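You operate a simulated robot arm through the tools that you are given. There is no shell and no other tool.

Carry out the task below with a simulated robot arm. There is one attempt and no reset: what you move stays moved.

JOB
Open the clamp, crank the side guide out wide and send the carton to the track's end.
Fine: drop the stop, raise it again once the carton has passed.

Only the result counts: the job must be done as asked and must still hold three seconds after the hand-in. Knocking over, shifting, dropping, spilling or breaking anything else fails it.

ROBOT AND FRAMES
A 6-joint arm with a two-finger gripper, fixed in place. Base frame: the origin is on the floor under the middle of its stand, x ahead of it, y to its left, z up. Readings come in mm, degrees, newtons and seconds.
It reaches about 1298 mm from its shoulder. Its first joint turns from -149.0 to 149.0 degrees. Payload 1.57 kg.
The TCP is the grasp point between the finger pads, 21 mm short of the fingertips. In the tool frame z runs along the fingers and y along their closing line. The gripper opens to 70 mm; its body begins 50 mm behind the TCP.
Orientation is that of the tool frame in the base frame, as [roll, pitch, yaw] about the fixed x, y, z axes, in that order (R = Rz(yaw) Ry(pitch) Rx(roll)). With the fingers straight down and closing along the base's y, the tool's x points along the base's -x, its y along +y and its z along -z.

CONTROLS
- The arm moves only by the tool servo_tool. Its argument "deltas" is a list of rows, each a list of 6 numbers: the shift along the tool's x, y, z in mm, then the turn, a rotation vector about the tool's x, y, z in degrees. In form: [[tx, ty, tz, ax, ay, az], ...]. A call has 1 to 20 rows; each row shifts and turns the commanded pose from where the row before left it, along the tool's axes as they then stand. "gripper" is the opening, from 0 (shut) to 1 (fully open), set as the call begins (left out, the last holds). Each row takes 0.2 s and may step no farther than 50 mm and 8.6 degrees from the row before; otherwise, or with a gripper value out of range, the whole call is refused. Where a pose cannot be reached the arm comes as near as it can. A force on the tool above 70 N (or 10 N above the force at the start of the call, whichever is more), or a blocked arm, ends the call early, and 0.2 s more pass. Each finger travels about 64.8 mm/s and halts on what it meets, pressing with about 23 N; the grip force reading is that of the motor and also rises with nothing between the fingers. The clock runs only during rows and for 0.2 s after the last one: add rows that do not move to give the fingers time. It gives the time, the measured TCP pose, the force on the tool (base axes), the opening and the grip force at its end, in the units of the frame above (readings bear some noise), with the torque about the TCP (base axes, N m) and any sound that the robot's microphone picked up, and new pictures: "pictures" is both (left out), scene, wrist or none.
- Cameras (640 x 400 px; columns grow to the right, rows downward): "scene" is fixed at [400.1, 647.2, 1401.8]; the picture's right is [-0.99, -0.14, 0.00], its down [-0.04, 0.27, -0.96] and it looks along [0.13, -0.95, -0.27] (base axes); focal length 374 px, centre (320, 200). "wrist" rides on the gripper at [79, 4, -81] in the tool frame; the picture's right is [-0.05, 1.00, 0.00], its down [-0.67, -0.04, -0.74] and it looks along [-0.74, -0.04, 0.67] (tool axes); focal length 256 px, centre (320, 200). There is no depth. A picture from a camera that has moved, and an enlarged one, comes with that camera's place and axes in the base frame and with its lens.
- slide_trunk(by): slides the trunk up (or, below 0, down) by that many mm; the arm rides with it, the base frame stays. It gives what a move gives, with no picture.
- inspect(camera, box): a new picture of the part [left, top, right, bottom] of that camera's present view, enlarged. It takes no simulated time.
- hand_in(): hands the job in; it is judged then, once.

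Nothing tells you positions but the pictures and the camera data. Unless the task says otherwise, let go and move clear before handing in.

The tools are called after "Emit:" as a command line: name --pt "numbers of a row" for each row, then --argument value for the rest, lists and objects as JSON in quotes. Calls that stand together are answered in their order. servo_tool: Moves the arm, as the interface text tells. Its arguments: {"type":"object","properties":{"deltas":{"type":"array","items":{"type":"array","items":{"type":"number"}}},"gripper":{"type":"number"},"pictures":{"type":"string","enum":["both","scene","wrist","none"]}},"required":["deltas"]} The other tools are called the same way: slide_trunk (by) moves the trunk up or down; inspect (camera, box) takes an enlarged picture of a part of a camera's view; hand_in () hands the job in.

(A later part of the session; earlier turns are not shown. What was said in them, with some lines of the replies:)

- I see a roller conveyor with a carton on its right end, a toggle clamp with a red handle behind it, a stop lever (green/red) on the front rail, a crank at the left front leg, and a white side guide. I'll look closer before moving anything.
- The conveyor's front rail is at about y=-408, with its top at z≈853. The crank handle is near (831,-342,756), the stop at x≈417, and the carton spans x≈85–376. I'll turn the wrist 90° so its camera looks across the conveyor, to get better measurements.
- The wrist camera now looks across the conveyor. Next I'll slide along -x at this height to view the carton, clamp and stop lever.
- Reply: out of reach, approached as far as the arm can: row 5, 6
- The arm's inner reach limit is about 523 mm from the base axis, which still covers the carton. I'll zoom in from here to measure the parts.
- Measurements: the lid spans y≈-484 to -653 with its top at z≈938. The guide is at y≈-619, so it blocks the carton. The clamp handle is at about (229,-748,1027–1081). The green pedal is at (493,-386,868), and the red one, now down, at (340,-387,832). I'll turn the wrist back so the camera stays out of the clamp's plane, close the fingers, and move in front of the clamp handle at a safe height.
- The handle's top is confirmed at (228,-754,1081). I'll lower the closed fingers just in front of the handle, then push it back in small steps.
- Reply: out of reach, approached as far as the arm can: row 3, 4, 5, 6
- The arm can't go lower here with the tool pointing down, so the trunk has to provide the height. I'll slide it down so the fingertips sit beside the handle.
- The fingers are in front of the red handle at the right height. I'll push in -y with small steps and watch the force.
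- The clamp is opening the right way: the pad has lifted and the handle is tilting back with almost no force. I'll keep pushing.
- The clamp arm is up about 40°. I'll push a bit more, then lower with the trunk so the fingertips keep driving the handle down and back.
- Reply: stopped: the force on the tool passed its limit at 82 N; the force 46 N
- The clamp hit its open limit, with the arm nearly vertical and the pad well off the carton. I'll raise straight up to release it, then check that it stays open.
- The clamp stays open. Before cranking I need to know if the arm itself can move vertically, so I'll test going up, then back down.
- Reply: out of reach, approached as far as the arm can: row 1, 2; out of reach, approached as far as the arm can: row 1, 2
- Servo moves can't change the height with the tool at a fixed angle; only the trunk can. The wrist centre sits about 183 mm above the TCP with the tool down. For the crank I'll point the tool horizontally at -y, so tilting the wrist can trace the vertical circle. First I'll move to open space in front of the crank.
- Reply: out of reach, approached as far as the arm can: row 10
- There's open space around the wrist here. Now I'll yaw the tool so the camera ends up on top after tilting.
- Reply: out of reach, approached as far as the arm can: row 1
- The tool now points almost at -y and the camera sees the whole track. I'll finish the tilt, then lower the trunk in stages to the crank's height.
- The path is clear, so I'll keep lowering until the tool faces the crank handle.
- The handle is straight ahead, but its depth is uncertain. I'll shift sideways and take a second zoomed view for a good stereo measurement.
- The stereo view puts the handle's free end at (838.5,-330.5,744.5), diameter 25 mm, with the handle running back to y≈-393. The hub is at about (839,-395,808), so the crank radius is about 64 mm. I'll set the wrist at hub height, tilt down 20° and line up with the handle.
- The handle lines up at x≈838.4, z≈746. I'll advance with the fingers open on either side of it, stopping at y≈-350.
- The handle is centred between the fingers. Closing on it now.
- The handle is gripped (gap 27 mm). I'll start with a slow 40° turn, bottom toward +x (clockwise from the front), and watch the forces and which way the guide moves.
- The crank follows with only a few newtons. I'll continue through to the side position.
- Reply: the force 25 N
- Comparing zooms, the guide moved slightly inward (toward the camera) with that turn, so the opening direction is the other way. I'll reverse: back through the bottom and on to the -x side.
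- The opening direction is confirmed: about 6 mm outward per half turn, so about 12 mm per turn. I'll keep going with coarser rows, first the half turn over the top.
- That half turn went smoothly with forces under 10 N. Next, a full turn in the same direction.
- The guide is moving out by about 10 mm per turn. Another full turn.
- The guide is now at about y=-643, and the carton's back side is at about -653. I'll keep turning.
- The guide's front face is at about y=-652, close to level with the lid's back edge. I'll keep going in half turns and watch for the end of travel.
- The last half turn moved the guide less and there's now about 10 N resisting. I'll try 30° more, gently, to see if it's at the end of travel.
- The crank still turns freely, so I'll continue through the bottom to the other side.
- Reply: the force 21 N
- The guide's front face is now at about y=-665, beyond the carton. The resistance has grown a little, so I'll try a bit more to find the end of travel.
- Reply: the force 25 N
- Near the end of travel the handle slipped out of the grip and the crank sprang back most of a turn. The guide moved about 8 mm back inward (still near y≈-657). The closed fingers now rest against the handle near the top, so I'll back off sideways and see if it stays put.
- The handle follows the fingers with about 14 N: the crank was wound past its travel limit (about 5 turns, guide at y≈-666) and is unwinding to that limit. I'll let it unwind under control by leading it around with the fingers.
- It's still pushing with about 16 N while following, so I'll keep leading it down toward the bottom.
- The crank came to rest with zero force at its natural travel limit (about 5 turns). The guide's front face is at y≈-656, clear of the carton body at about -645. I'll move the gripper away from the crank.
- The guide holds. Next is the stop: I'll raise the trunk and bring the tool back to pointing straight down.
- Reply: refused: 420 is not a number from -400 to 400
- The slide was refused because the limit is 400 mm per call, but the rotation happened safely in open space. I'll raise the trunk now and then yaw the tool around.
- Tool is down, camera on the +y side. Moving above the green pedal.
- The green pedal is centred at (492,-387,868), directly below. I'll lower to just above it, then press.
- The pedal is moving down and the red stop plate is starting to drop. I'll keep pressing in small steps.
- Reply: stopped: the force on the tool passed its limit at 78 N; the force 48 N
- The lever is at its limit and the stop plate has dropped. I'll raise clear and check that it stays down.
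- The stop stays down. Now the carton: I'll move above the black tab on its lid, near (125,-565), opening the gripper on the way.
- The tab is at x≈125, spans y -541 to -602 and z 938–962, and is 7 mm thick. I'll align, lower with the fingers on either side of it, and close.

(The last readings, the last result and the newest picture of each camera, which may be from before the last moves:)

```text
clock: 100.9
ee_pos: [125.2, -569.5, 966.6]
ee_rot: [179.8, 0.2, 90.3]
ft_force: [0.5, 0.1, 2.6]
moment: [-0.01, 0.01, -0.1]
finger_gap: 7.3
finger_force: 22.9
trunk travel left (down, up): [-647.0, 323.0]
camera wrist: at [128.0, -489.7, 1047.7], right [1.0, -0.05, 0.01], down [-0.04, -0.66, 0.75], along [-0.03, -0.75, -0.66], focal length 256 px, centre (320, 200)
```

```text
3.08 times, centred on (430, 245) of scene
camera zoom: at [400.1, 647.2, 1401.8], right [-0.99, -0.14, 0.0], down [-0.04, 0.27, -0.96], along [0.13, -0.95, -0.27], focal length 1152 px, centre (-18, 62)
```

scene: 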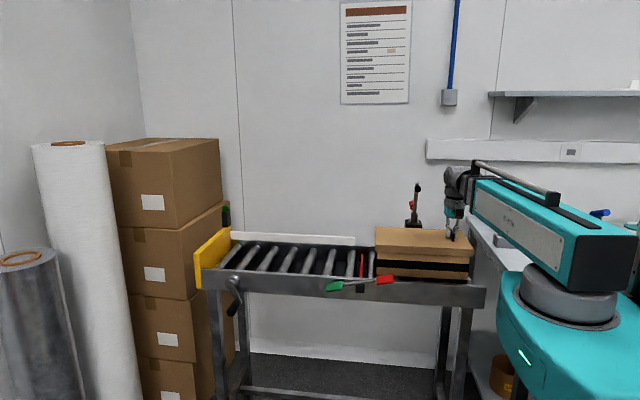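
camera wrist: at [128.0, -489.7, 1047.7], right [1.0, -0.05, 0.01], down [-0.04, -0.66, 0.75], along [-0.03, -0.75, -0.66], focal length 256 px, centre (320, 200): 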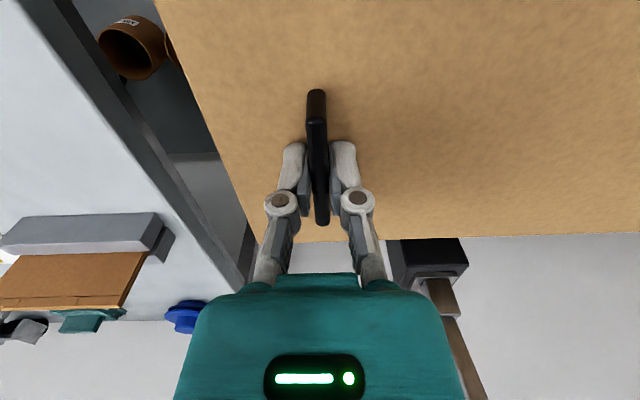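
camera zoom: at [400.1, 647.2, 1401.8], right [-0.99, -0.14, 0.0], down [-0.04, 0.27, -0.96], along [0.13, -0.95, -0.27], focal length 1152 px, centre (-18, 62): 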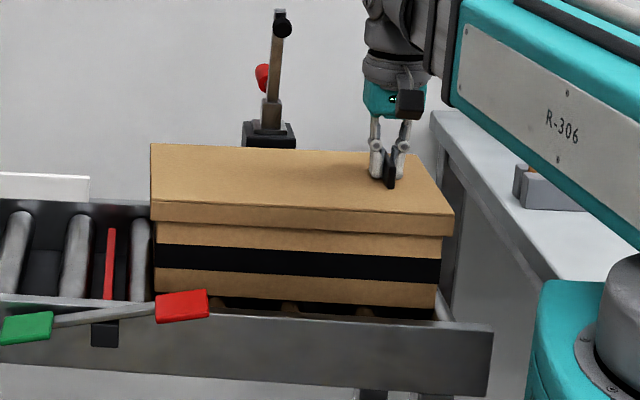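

The tab is gripped (7.3 mm). I'll pull the carton gently along +x, starting with a short test move.

Emit:
servo_tool --pt "0 3 0 0 0 0" --pt "0 7 0 0 0 0" --pt "0 10 0 0 0 0" --pt "0 10 0 0 0 0" --pt "0 10 0 0 0 0"

Emit:
inspect --camera "scene" --box '[330, 180, 510, 310]'

```text
clock: 102.1
ee_pos: [165.6, -571.2, 965.9]
ee_rot: [179.6, 0.3, 90.1]
ft_force: [0.6, -3.0, 4.4]
moment: [0.01, 0.0, -0.03]
finger_gap: 7.7
finger_force: 22.7
trunk travel left (down, up): [-647.0, 323.0]
camera wrist: at [168.8, -489.8, 1047.7], right [1.0, -0.05, 0.01], down [-0.04, -0.66, 0.75], along [-0.03, -0.75, -0.66], focal length 256 px, centre (320, 200)
```

scene: 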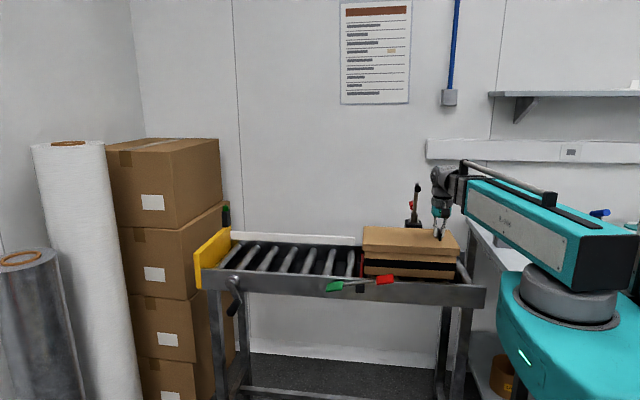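
wrist: 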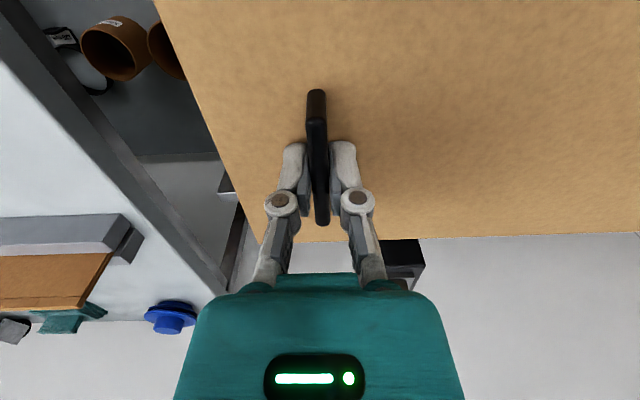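

```text
3.08 times, centred on (420, 245) of scene
camera zoom: at [400.1, 647.2, 1401.8], right [-0.99, -0.14, 0.0], down [-0.04, 0.27, -0.96], along [0.13, -0.95, -0.27], focal length 1152 px, centre (12, 62)
```

zoom: 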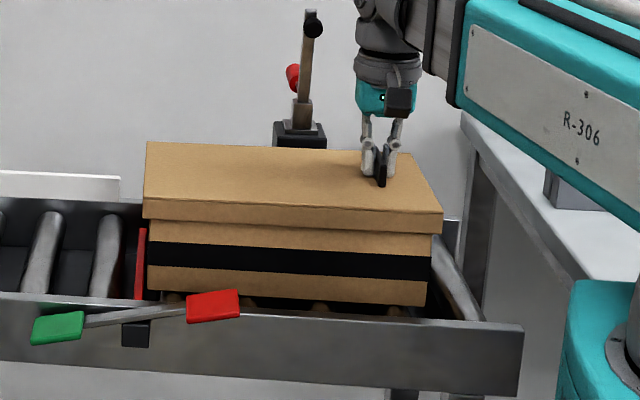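

The carton rolls freely as one piece. Next it crosses the dropped stop, so I'll go slowly and watch the force.

Emit:
servo_tool --pt "0 10 0 0 0 0" --pt "0 10 0 0 0 0" --pt "0 10 0 0 0 0" --pt "0 10 0 0 0 0" --pt "0 10 0 0 0 0" --pt "0 10 0 0 0 0" --pt "0 10 0 0 0 0" --pt "0 10 0 0 0 0"

Emit:
inspect --camera "scene" --box '[300, 180, 480, 310]'

```text
clock: 103.9
ee_pos: [245.9, -569.8, 967.3]
ee_rot: [179.6, 0.4, 90.2]
ft_force: [-0.3, -1.8, 3.7]
moment: [-0.14, 0.01, -0.06]
finger_gap: 7.4
finger_force: 23.0
trunk travel left (down, up): [-647.0, 323.0]
camera wrist: at [249.1, -488.9, 1047.7], right [1.0, -0.05, 0.01], down [-0.04, -0.66, 0.75], along [-0.03, -0.75, -0.66], focal length 256 px, centre (320, 200)
```

scene: 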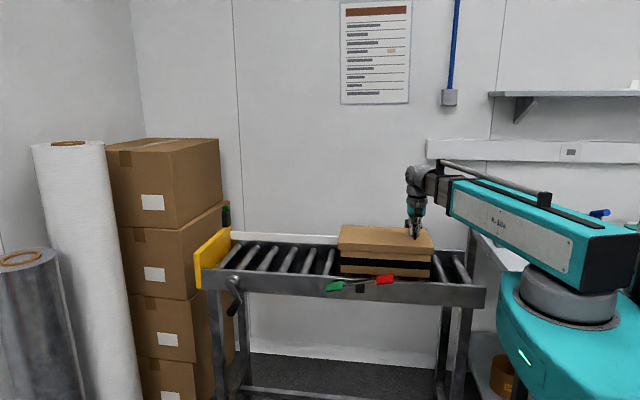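
wrist: 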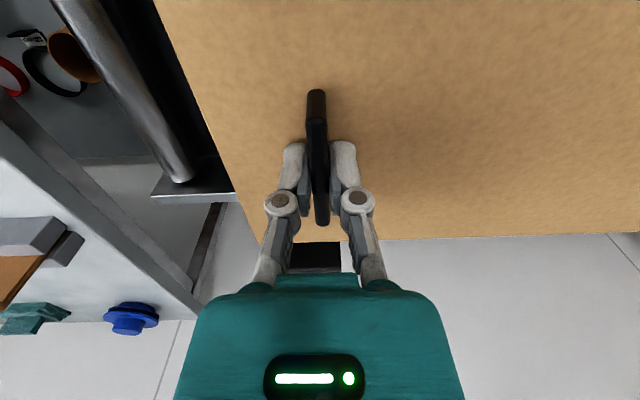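

```text
3.08 times, centred on (390, 245) of scene
camera zoom: at [400.1, 647.2, 1401.8], right [-0.99, -0.14, 0.0], down [-0.04, 0.27, -0.96], along [0.13, -0.95, -0.27], focal length 1152 px, centre (105, 62)
```

zoom: 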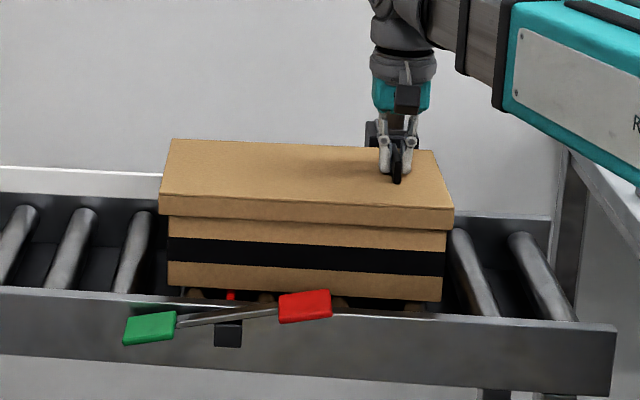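

The carton passed over the stop and into the guide section with no resistance. Continuing along the track.

Emit:
servo_tool --pt "0 12 0 0 0 0" --pt "0 16 0 0 0 0" --pt "0 18 0 0 0 0" --pt "0 18 0 0 0 0" --pt "0 18 0 0 0 0" --pt "0 18 0 0 0 0" --pt "0 18 0 0 0 0" --pt "0 18 0 0 0 0" --pt "0 18 0 0 0 0" --pt "0 18 0 0 0 0" --pt "0 18 0 0 0 0" --pt "0 18 0 0 0 0" --pt "0 18 0 0 0 0" --pt "0 18 0 0 0 0" --pt "0 18 0 0 0 0" --pt "0 18 0 0 0 0" --pt "0 18 0 0 0 0" --pt "0 14 0 0 0 0" --pt "0 10 0 0 0 0"

Emit:
inspect --camera "scene" --box '[180, 170, 380, 310]'

```text
clock: 107.9
ee_pos: [567.3, -568.7, 966.0]
ee_rot: [179.5, 0.3, 90.2]
ft_force: [1.2, 1.3, 1.6]
moment: [0.14, 0.0, 0.02]
finger_gap: 7.4
finger_force: 23.0
trunk travel left (down, up): [-647.0, 323.0]
camera wrist: at [570.0, -487.8, 1047.7], right [1.0, -0.05, 0.01], down [-0.04, -0.66, 0.75], along [-0.03, -0.75, -0.66], focal length 256 px, centre (320, 200)
```

scene: 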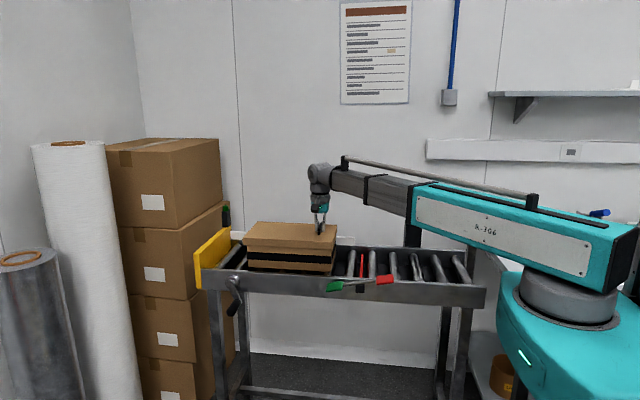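
wrist: 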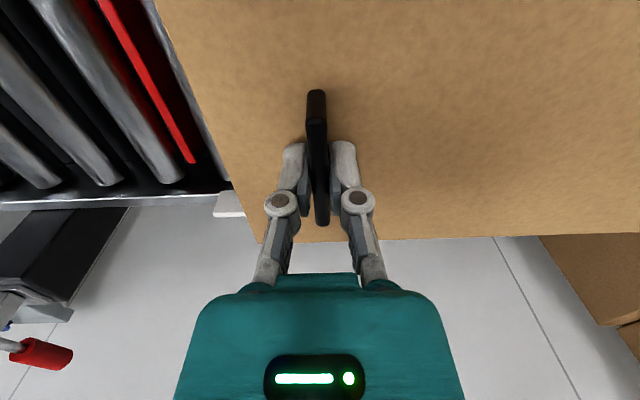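

```text
2.86 times, centred on (280, 240) of scene
camera zoom: at [400.1, 647.2, 1401.8], right [-0.99, -0.14, 0.0], down [-0.04, 0.27, -0.96], along [0.13, -0.95, -0.27], focal length 1069 px, centre (434, 86)
```

zoom: 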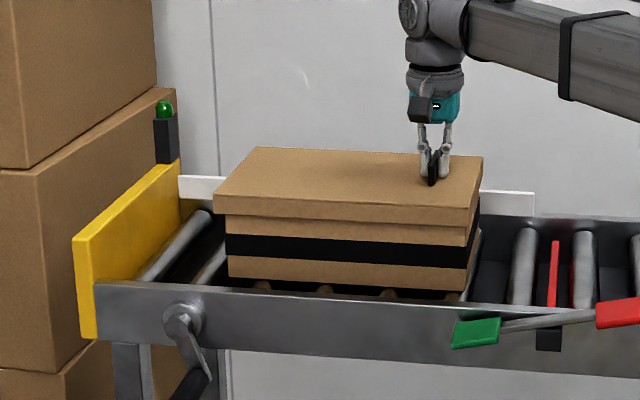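

About 120 mm remain to the yellow end plate. I'll slow down for the final approach.

Emit:
servo_tool --pt "0 10 0 0 0 0" --pt "0 12 0 0 0 0" --pt "0 12 0 0 0 0" --pt "0 12 0 0 0 0" --pt "0 12 0 0 0 0" --pt "0 12 0 0 0 0" --pt "0 10 0 0 0 0" --pt "0 8 0 0 0 0" --pt "0 5 0 0 0 0"

Emit:
inspect --camera "scene" --box '[180, 190, 300, 290]'

```text
clock: 109.9
ee_pos: [661.5, -567.4, 965.4]
ee_rot: [179.6, 0.2, 90.1]
ft_force: [-0.2, -1.6, 1.5]
moment: [0.0, 0.02, -0.05]
finger_gap: 7.7
finger_force: 23.1
out of reach, approached as far as the arm can: row 1
trunk travel left (down, up): [-647.0, 323.0]
camera wrist: at [663.7, -487.6, 1047.6], right [1.0, -0.05, 0.01], down [-0.04, -0.66, 0.75], along [-0.03, -0.75, -0.66], focal length 256 px, centre (320, 200)
```

scene: 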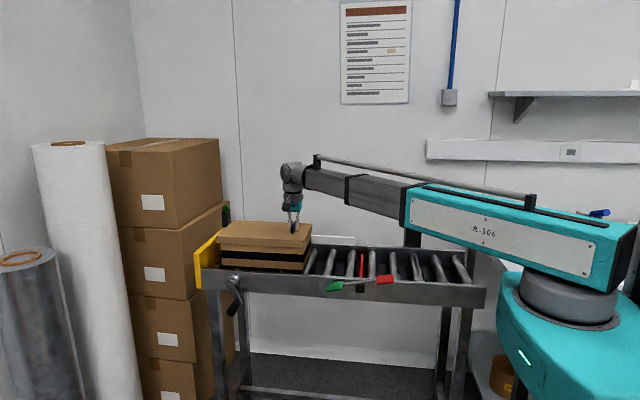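
wrist: 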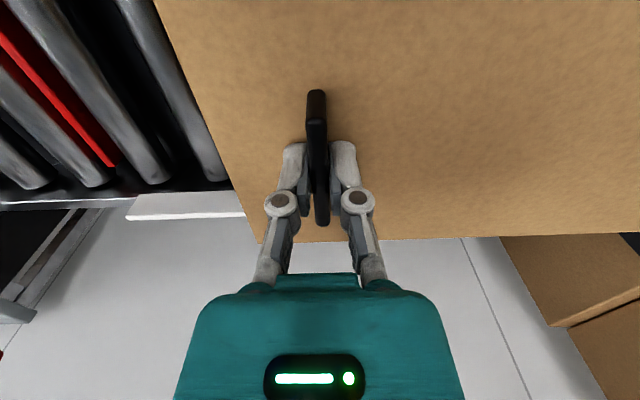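

```text
4.00 times, centred on (240, 240) of scene
camera zoom: at [400.1, 647.2, 1401.8], right [-0.99, -0.14, 0.0], down [-0.04, 0.27, -0.96], along [0.13, -0.95, -0.27], focal length 1497 px, centre (640, 40)
```

zoom: 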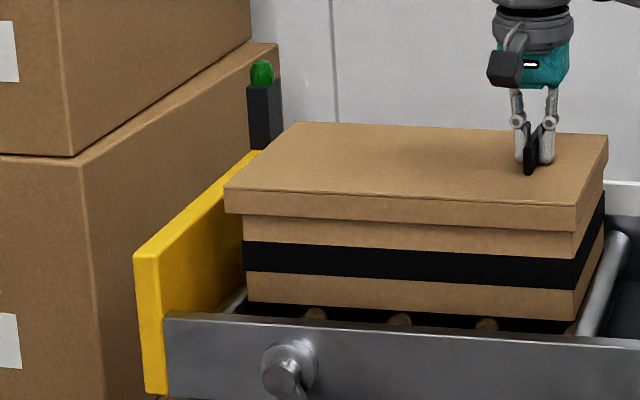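

Emit:
servo_tool --pt "0 4 0 0 0 0" --pt "0 4 0 0 0 0" --pt "0 4 0 0 0 0" --pt "0 3 0 0 0 0" --pt "0 0 0 0 0 0"

Emit:
inspect --camera "scene" --box '[180, 190, 300, 290]'

```text
clock: 111.1
ee_pos: [675.1, -567.7, 965.9]
ee_rot: [179.7, 0.2, 90.2]
ft_force: [-1.1, 0.4, 0.8]
moment: [0.05, -0.02, -0.05]
finger_gap: 7.3
finger_force: 22.7
trunk travel left (down, up): [-647.0, 323.0]
camera wrist: at [678.1, -487.7, 1047.7], right [1.0, -0.05, 0.01], down [-0.04, -0.66, 0.75], along [-0.03, -0.75, -0.66], focal length 256 px, centre (320, 200)
```

scene: 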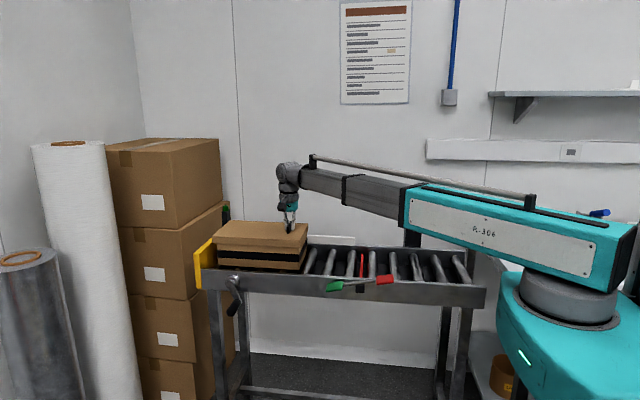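
wrist: 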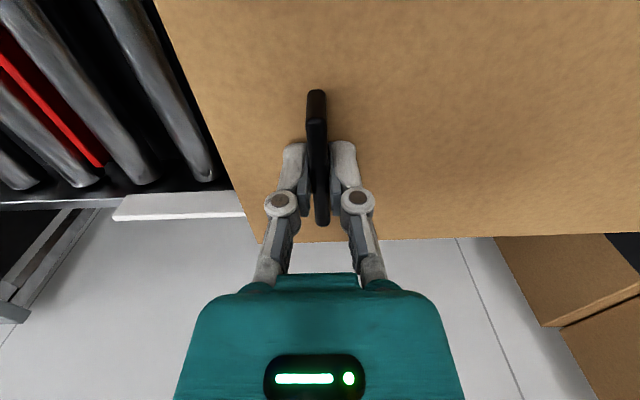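

```text
4.00 times, centred on (240, 240) of scene
camera zoom: at [400.1, 647.2, 1401.8], right [-0.99, -0.14, 0.0], down [-0.04, 0.27, -0.96], along [0.13, -0.95, -0.27], focal length 1497 px, centre (640, 40)
```

zoom: 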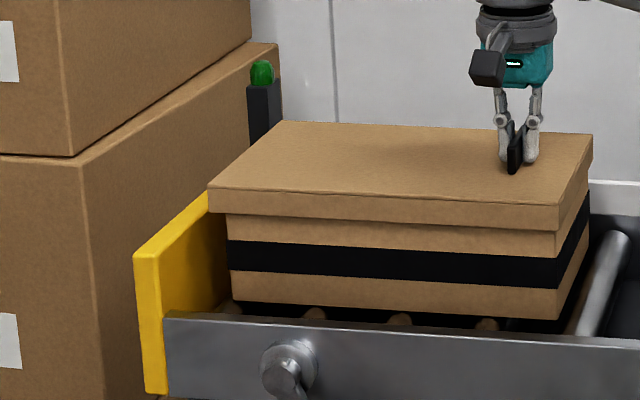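

Emit:
servo_tool --pt "0 3 0 0 0 0" --pt "0 3 0 0 0 0" --pt "0 2 0 0 0 0" --pt "0 2 0 0 0 0" --pt "0 0 0 0 0 0"

Emit:
inspect --camera "scene" --box '[180, 190, 300, 290]'

```text
clock: 112.3
ee_pos: [685.5, -569.4, 965.8]
ee_rot: [179.7, 0.3, 90.2]
ft_force: [-0.9, 1.3, 0.3]
moment: [0.06, -0.04, -0.03]
finger_gap: 7.3
finger_force: 22.7
trunk travel left (down, up): [-647.0, 323.0]
camera wrist: at [688.7, -488.1, 1047.7], right [1.0, -0.05, 0.01], down [-0.04, -0.66, 0.75], along [-0.03, -0.75, -0.66], focal length 256 px, centre (320, 200)
```

scene: 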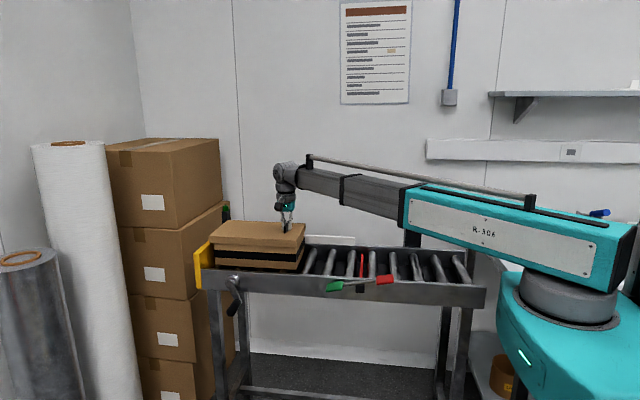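
wrist: 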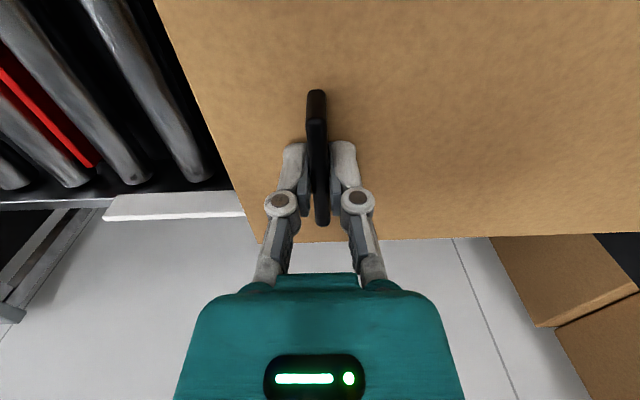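

```text
4.00 times, centred on (240, 240) of scene
camera zoom: at [400.1, 647.2, 1401.8], right [-0.99, -0.14, 0.0], down [-0.04, 0.27, -0.96], along [0.13, -0.95, -0.27], focal length 1497 px, centre (640, 40)
```

zoom: 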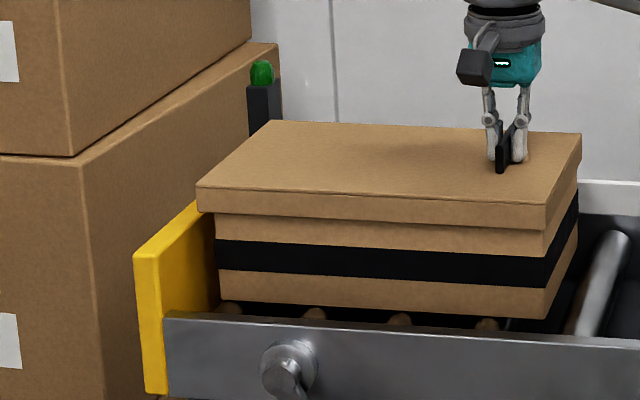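

Emit:
servo_tool --pt "0 2 0 0 0 0" --pt "0 2 0 0 0 0" --pt "0 2 0 0 0 0" --pt "0 2 0 0 0 0" --pt "0 0 0 0 0 0"

Emit:
inspect --camera "scene" --box '[180, 190, 300, 290]'

```text
clock: 113.5
ee_pos: [693.0, -569.3, 966.5]
ee_rot: [179.8, 0.1, 90.3]
ft_force: [0.4, -1.0, 1.3]
moment: [-0.06, 0.02, -0.01]
finger_gap: 7.5
finger_force: 23.1
trunk travel left (down, up): [-647.0, 323.0]
camera wrist: at [696.8, -488.1, 1047.6], right [1.0, -0.05, 0.01], down [-0.04, -0.66, 0.75], along [-0.03, -0.75, -0.66], focal length 256 px, centre (320, 200)
```

scene: 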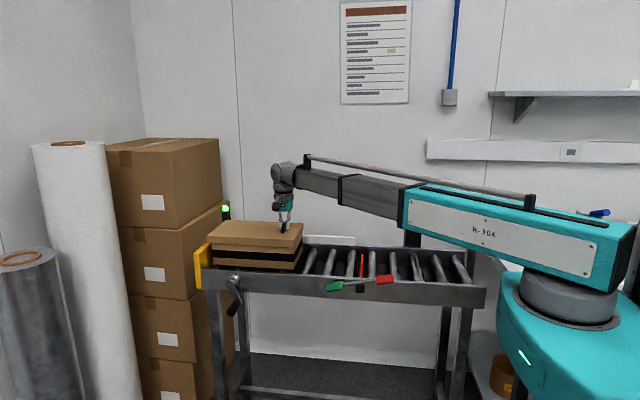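
wrist: 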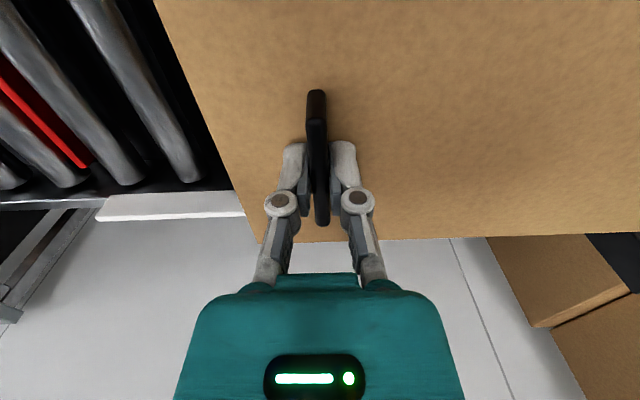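

```text
4.00 times, centred on (240, 240) of scene
camera zoom: at [400.1, 647.2, 1401.8], right [-0.99, -0.14, 0.0], down [-0.04, 0.27, -0.96], along [0.13, -0.95, -0.27], focal length 1497 px, centre (640, 40)
```

zoom: 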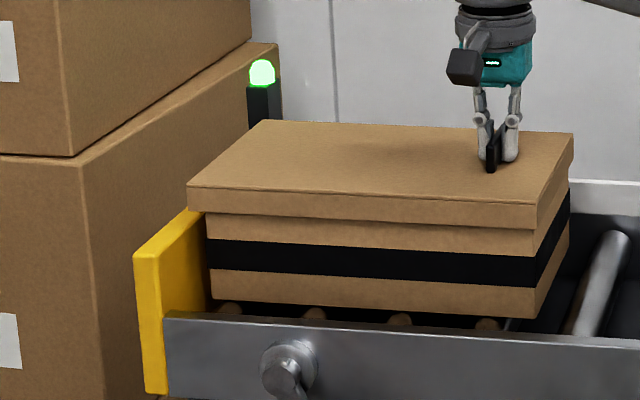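

The end lamp has lit up, so the carton is detected at the track's end. I'll nudge it a few more millimetres to seat it gently against the plate.

Emit:
servo_tool --pt "0 1 0 0 0 0" --pt "0 1 0 0 0 0" --pt "0 1 0 0 0 0" --pt "0 1 0 0 0 0" --pt "0 0 0 0 0 0" --pictures "none"

Emit:
inspect --camera "scene" --box '[180, 190, 300, 290]'

```text
clock: 114.7
ee_pos: [696.9, -567.8, 965.5]
ee_rot: [179.7, 0.2, 90.2]
ft_force: [0.0, -1.1, 2.0]
moment: [-0.03, -0.01, -0.04]
finger_gap: 7.5
finger_force: 23.2
trunk travel left (down, up): [-647.0, 323.0]
```

```text
4.00 times, centred on (240, 240) of scene
camera zoom: at [400.1, 647.2, 1401.8], right [-0.99, -0.14, 0.0], down [-0.04, 0.27, -0.96], along [0.13, -0.95, -0.27], focal length 1497 px, centre (640, 40)
```

zoom: 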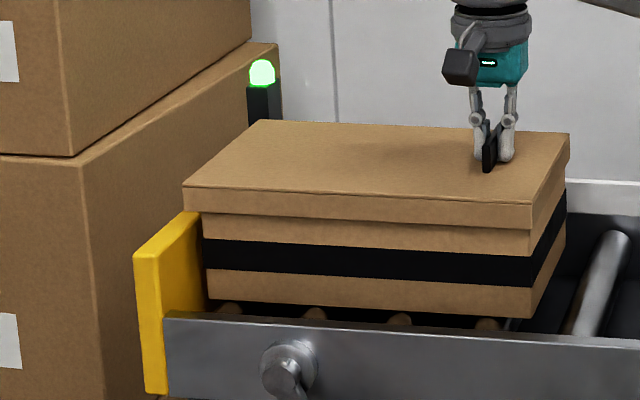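

Emit:
servo_tool --pt "0 1 0 0 0 0" --pt "0 1 0 0 0 0" --pt "0 1 0 0 0 0" --pt "0 1 0 0 0 0" --pt "0 1 0 0 0 0" --pt "0 0 0 0 0 0" --pictures "none"

Emit:
inspect --camera "scene" --box '[180, 190, 300, 290]'

```text
clock: 116.1
ee_pos: [703.0, -568.4, 965.5]
ee_rot: [179.7, 0.2, 90.2]
ft_force: [0.4, 0.3, 0.1]
moment: [0.05, 0.03, -0.02]
finger_gap: 7.5
finger_force: 23.1
trunk travel left (down, up): [-647.0, 323.0]
```

```text
4.00 times, centred on (240, 240) of scene
camera zoom: at [400.1, 647.2, 1401.8], right [-0.99, -0.14, 0.0], down [-0.04, 0.27, -0.96], along [0.13, -0.95, -0.27], focal length 1497 px, centre (640, 40)
```

zoom: 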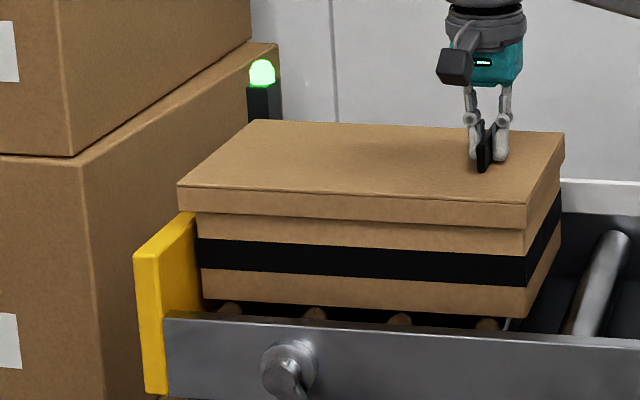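

Emit:
servo_tool --pt "0 1 0 0 0 0" --pt "0 1 0 0 0 0" --pt "0 1 0 0 0 0" --pt "0 1 0 0 0 0" --pt "0 1 0 0 0 0" --pt "0 1 0 0 0 0" --pt "0 0 0 0 0 0"

Emit:
inspect --camera "scene" --box '[180, 190, 300, 290]'

```text
clock: 117.7
ee_pos: [708.6, -567.2, 966.0]
ee_rot: [179.7, 0.2, 90.2]
ft_force: [-2.5, -0.2, -0.5]
moment: [0.01, 0.06, -0.04]
finger_gap: 7.4
finger_force: 22.8
trunk travel left (down, up): [-647.0, 323.0]
camera wrist: at [710.9, -487.6, 1047.7], right [1.0, -0.05, 0.01], down [-0.04, -0.66, 0.75], along [-0.03, -0.75, -0.66], focal length 256 px, centre (320, 200)
```

scene: 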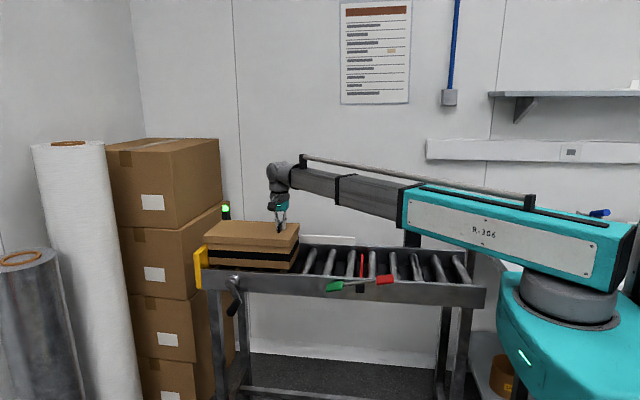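
wrist: 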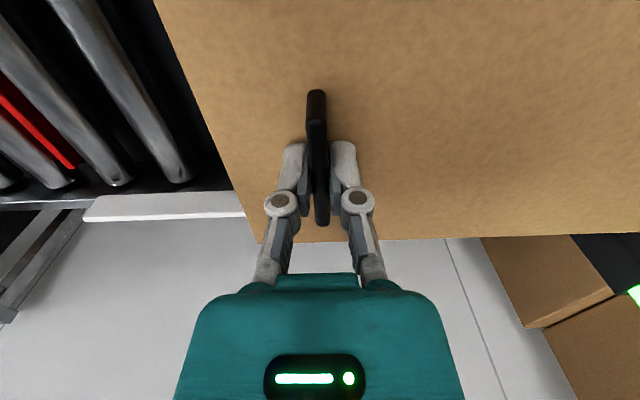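

```text
4.00 times, centred on (240, 240) of scene
camera zoom: at [400.1, 647.2, 1401.8], right [-0.99, -0.14, 0.0], down [-0.04, 0.27, -0.96], along [0.13, -0.95, -0.27], focal length 1497 px, centre (640, 40)
```

zoom: 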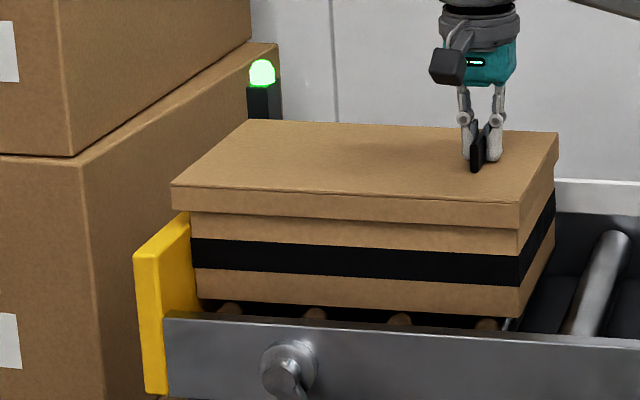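

Emit:
servo_tool --pt "0 1 0 0 0 0" --pt "0 1 0 0 0 0" --pt "0 0 0 0 0 0" --pictures "none"

```text
clock: 118.5
ee_pos: [708.1, -567.3, 966.6]
ee_rot: [179.6, 0.2, 90.1]
ft_force: [-17.2, 1.0, 0.5]
moment: [0.05, 0.33, -0.07]
finger_gap: 7.3
finger_force: 22.9
trunk travel left (down, up): [-647.0, 323.0]
```

Contact with the end plate: -17 N. I'll relieve the pressure, open the gripper and lift away.

Emit:
servo_tool --pt "0 -1 0 0 0 0" --pt "0 -1 0 0 0 0" --pt "0 0 0 0 0 0" --pictures "none"

Emit:
servo_tool --pt "0 0 0 0 0 0" --pt "0 0 0 0 0 0" --pt "0 0 0 0 0 0" --pt "0 0 0 0 0 0" --gripper 0.7

```text
clock: 119.3
ee_pos: [707.9, -568.7, 965.3]
ee_rot: [179.6, 0.1, 90.2]
ft_force: [-10.4, 1.8, 1.3]
moment: [0.06, 0.19, -0.02]
finger_gap: 7.6
finger_force: 24.0
trunk travel left (down, up): [-647.0, 323.0]
```

```text
clock: 120.3
ee_pos: [707.6, -568.3, 966.1]
ee_rot: [179.7, 0.3, 90.2]
ft_force: [0.4, 0.6, 0.8]
moment: [0.0, -0.01, 0.02]
finger_gap: 49.2
finger_force: 0.0
trunk travel left (down, up): [-647.0, 323.0]
camera wrist: at [711.6, -487.7, 1047.6], right [1.0, -0.05, 0.01], down [-0.04, -0.66, 0.75], along [-0.03, -0.75, -0.66], focal length 256 px, centre (320, 200)
```

scene: 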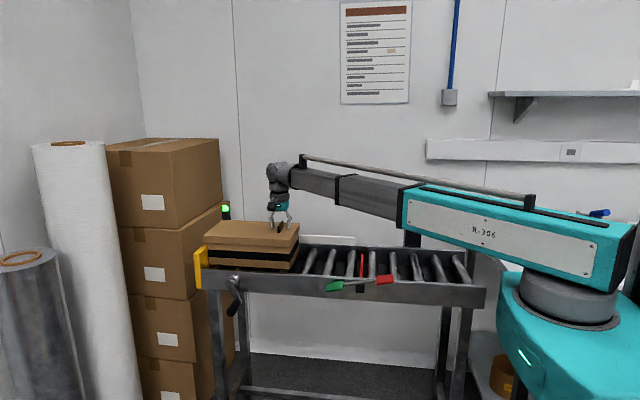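
wrist: 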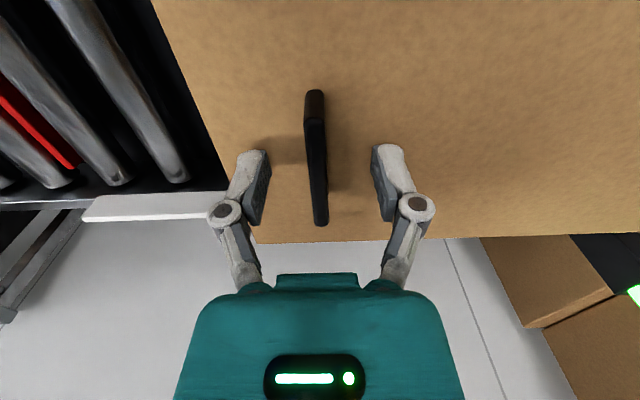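

The carton stays put with the lamp lit. Raising clear, then moving over the red pedal to raise the stop again.

Emit:
slide_trunk --by 90

Emit:
servo_tool --pt "22.5 -44 0 0 0 0" --pt "22.5 -44 0 0 0 0" --pt "22.5 -44 0 0 0 0" --pt "22.5 -44 0 0 0 0" --pt "22.5 -44 0 0 0 0" --pt "22.5 -44 0 0 0 0" --pt "22.5 -44 0 0 0 0" --pt "22.5 -43 0 0 0 0" --gripper 0

Emit:
inspect --camera "wrist" --box '[200, 0, 440, 150]'

Emit:
inspect --camera "scene" --box '[180, 180, 440, 310]'

```text
clock: 121.6
ee_pos: [710.0, -568.0, 1056.1]
ee_rot: [179.7, 0.3, 90.2]
ft_force: [0.1, -0.5, 0.1]
moment: [-0.02, 0.02, -0.02]
finger_gap: 48.9
finger_force: 0.1
trunk travel left (down, up): [-737.0, 233.0]
```

```text
clock: 123.4
ee_pos: [355.7, -388.3, 1055.5]
ee_rot: [179.6, 0.2, 90.2]
ft_force: [-1.0, 0.8, 0.0]
moment: [0.02, -0.01, -0.03]
finger_gap: 0.0
finger_force: 23.3
out of reach, approached as far as the arm can: row 3
trunk travel left (down, up): [-737.0, 233.0]
camera wrist: at [358.9, -306.9, 1137.8], right [1.0, -0.05, 0.01], down [-0.04, -0.66, 0.75], along [-0.03, -0.75, -0.66], focal length 256 px, centre (320, 200)
```

scene: 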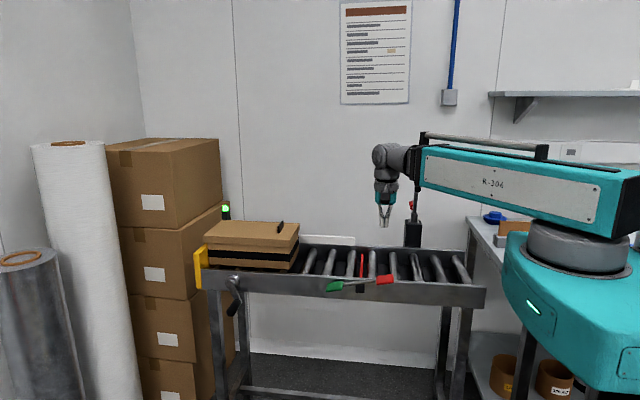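
wrist: 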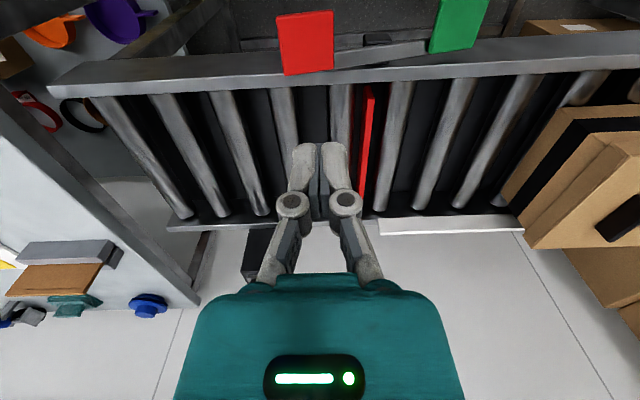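

```text
2.67 times, centred on (320, 75) of wrist
camera zoom: at [358.9, -306.9, 1137.8], right [1.0, -0.05, 0.01], down [-0.04, -0.66, 0.75], along [-0.03, -0.75, -0.66], focal length 683 px, centre (320, 533)
```

zoom: 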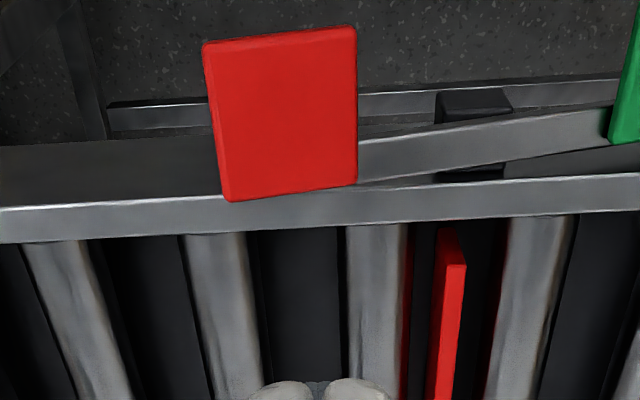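

```text
2.46 times, centred on (310, 245) of scene
camera zoom: at [400.1, 647.2, 1401.8], right [-0.99, -0.14, 0.0], down [-0.04, 0.27, -0.96], along [0.13, -0.95, -0.27], focal length 921 px, centre (345, 89)
```

zoom: 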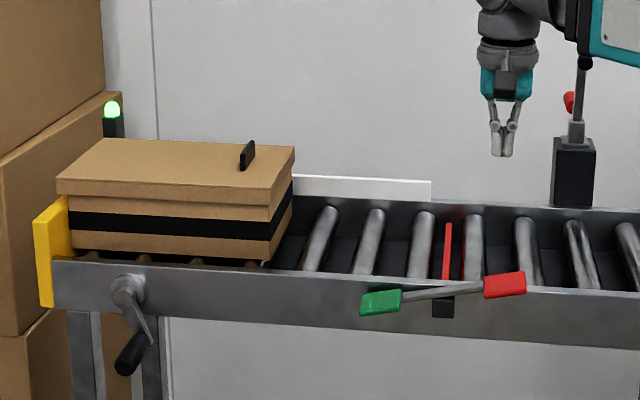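

The red pedal is centred near (346,-389,868), under the fingers. Lowering onto it and pressing in stages.

Emit:
slide_trunk --by -155

Emit:
slide_trunk --by -25

Emit:
inspect --camera "scene" --box '[310, 210, 430, 310]'

```text
clock: 125.2
ee_pos: [356.9, -388.3, 900.4]
ee_rot: [179.8, 0.2, 90.1]
ft_force: [0.1, 0.4, -0.3]
moment: [0.0, 0.01, -0.03]
finger_gap: 0.2
finger_force: 23.1
trunk travel left (down, up): [-582.0, 388.0]
```

```text
clock: 125.9
ee_pos: [357.9, -388.6, 874.4]
ee_rot: [179.6, 0.2, 90.2]
ft_force: [0.3, 0.7, 0.3]
moment: [-0.01, 0.02, 0.0]
finger_gap: 0.0
finger_force: 22.8
trunk travel left (down, up): [-557.0, 413.0]
```

```text
4.00 times, centred on (370, 260) of scene
camera zoom: at [400.1, 647.2, 1401.8], right [-0.99, -0.14, 0.0], down [-0.04, 0.27, -0.96], along [0.13, -0.95, -0.27], focal length 1497 px, centre (120, -40)
```

zoom: 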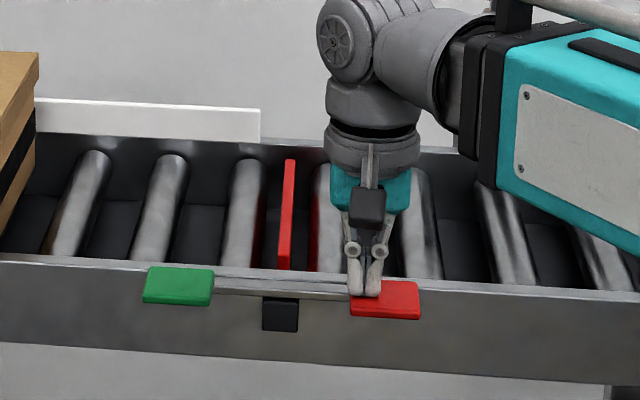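

The lever is level and the stop is rising. Pressing further.

Emit:
slide_trunk --by -10

Emit:
slide_trunk --by -6

Emit:
inspect --camera "scene" --box '[310, 210, 430, 310]'

```text
clock: 126.5
ee_pos: [357.1, -388.3, 866.2]
ee_rot: [179.7, 0.2, 90.2]
ft_force: [0.3, 0.2, 0.1]
moment: [-0.02, -0.02, -0.03]
finger_gap: 0.0
finger_force: 23.3
trunk travel left (down, up): [-547.0, 423.0]
```

```text
clock: 127.0
ee_pos: [356.4, -388.4, 861.1]
ee_rot: [179.5, 0.2, 90.2]
ft_force: [4.1, -6.4, 36.9]
moment: [-0.08, -0.4, -0.05]
finger_gap: 0.0
finger_force: 22.4
trunk travel left (down, up): [-541.0, 429.0]
```

```text
4.00 times, centred on (370, 260) of scene
camera zoom: at [400.1, 647.2, 1401.8], right [-0.99, -0.14, 0.0], down [-0.04, 0.27, -0.96], along [0.13, -0.95, -0.27], focal length 1497 px, centre (120, -40)
```

zoom: 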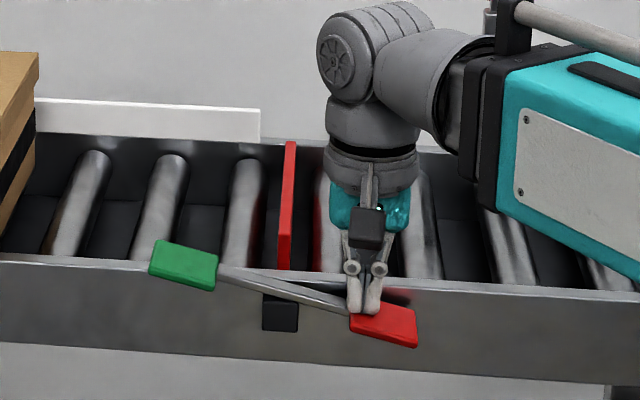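

The lever is at its limit with 37 N, and the stop plate is back at its original height. Raising clear and checking everything.

Emit:
slide_trunk --by 250

Emit:
inspect --camera "scene" --box '[310, 210, 430, 310]'

Emit:
inspect --camera "scene" --box '[180, 180, 300, 280]'

Emit:
inspect --camera "scene" --box '[330, 220, 394, 260]'

Emit:
inspect --camera "scene" --box '[0, 0, 640, 400]'

```text
clock: 129.6
ee_pos: [357.1, -388.7, 1108.2]
ee_rot: [179.7, 0.2, 90.3]
ft_force: [-0.3, 0.5, -0.4]
moment: [0.02, -0.01, 0.01]
finger_gap: 0.1
finger_force: 22.7
trunk travel left (down, up): [-791.0, 179.0]
```

```text
4.00 times, centred on (370, 260) of scene
camera zoom: at [400.1, 647.2, 1401.8], right [-0.99, -0.14, 0.0], down [-0.04, 0.27, -0.96], along [0.13, -0.95, -0.27], focal length 1497 px, centre (120, -40)
```

zoom: 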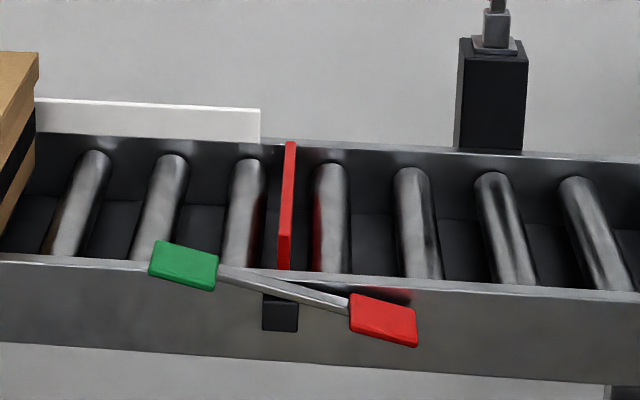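

```text
4.00 times, centred on (240, 230) of scene
camera zoom: at [400.1, 647.2, 1401.8], right [-0.99, -0.14, 0.0], down [-0.04, 0.27, -0.96], along [0.13, -0.95, -0.27], focal length 1497 px, centre (640, 80)
```

zoom: 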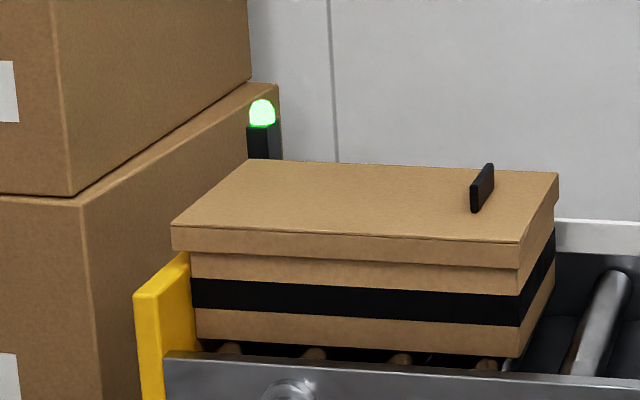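

```text
10.00 times, centred on (362, 240) of scene
camera zoom: at [400.1, 647.2, 1401.8], right [-0.99, -0.14, 0.0], down [-0.04, 0.27, -0.96], along [0.13, -0.95, -0.27], focal length 3742 px, centre (-100, -200)
```

zoom: 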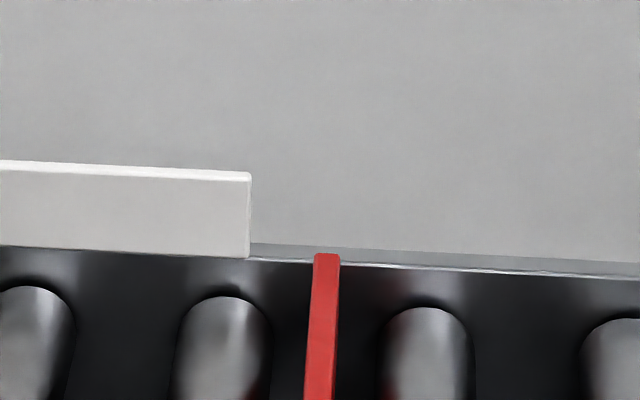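

```text
1.00 times, centred on (320, 200) of scene (not enlarged: the box is as wide or as high as the picture)
camera zoom: at [400.1, 647.2, 1401.8], right [-0.99, -0.14, 0.0], down [-0.04, 0.27, -0.96], along [0.13, -0.95, -0.27], focal length 374 px, centre (320, 200)
```

zoom: 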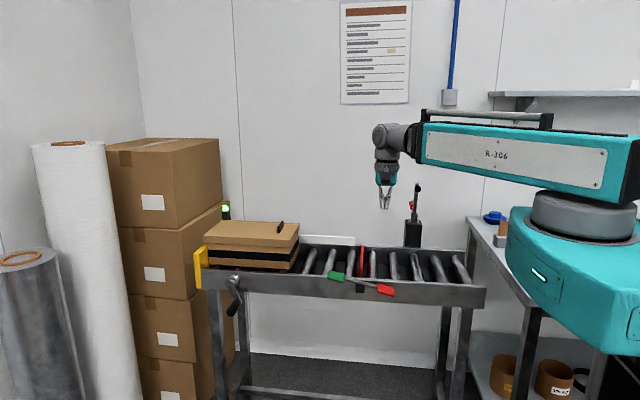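

Final check:
- The clamp is open.
- The guide is wide and still.
- The carton is against the end plate with the lamp lit.
- The stop is up again, and the gripper is empty and clear.

Nothing else has moved, so I'm handing in.

Emit:
hand_in

```text
The job is handed in.
```

The job is done and handed in; I haven't seen the result of the check.

- **Clamp:** it is fully open and has stayed open since I let go of it.
- **Side guide:** it is cranked out to the end of its travel, about 50 mm, and clears the carton body. Near the end I over-wound the crank; the handle slipped out and sprang back. I let it unwind under control to where it rests now.
- **Carton:** it sits against the yellow end plate, and the green lamp is lit.
- **Stop:** I dropped it for the carton to pass, then raised it again. It is back at its original height.

The gripper is empty and clear of the track. In the last pictures nothing else had been moved or knocked over.
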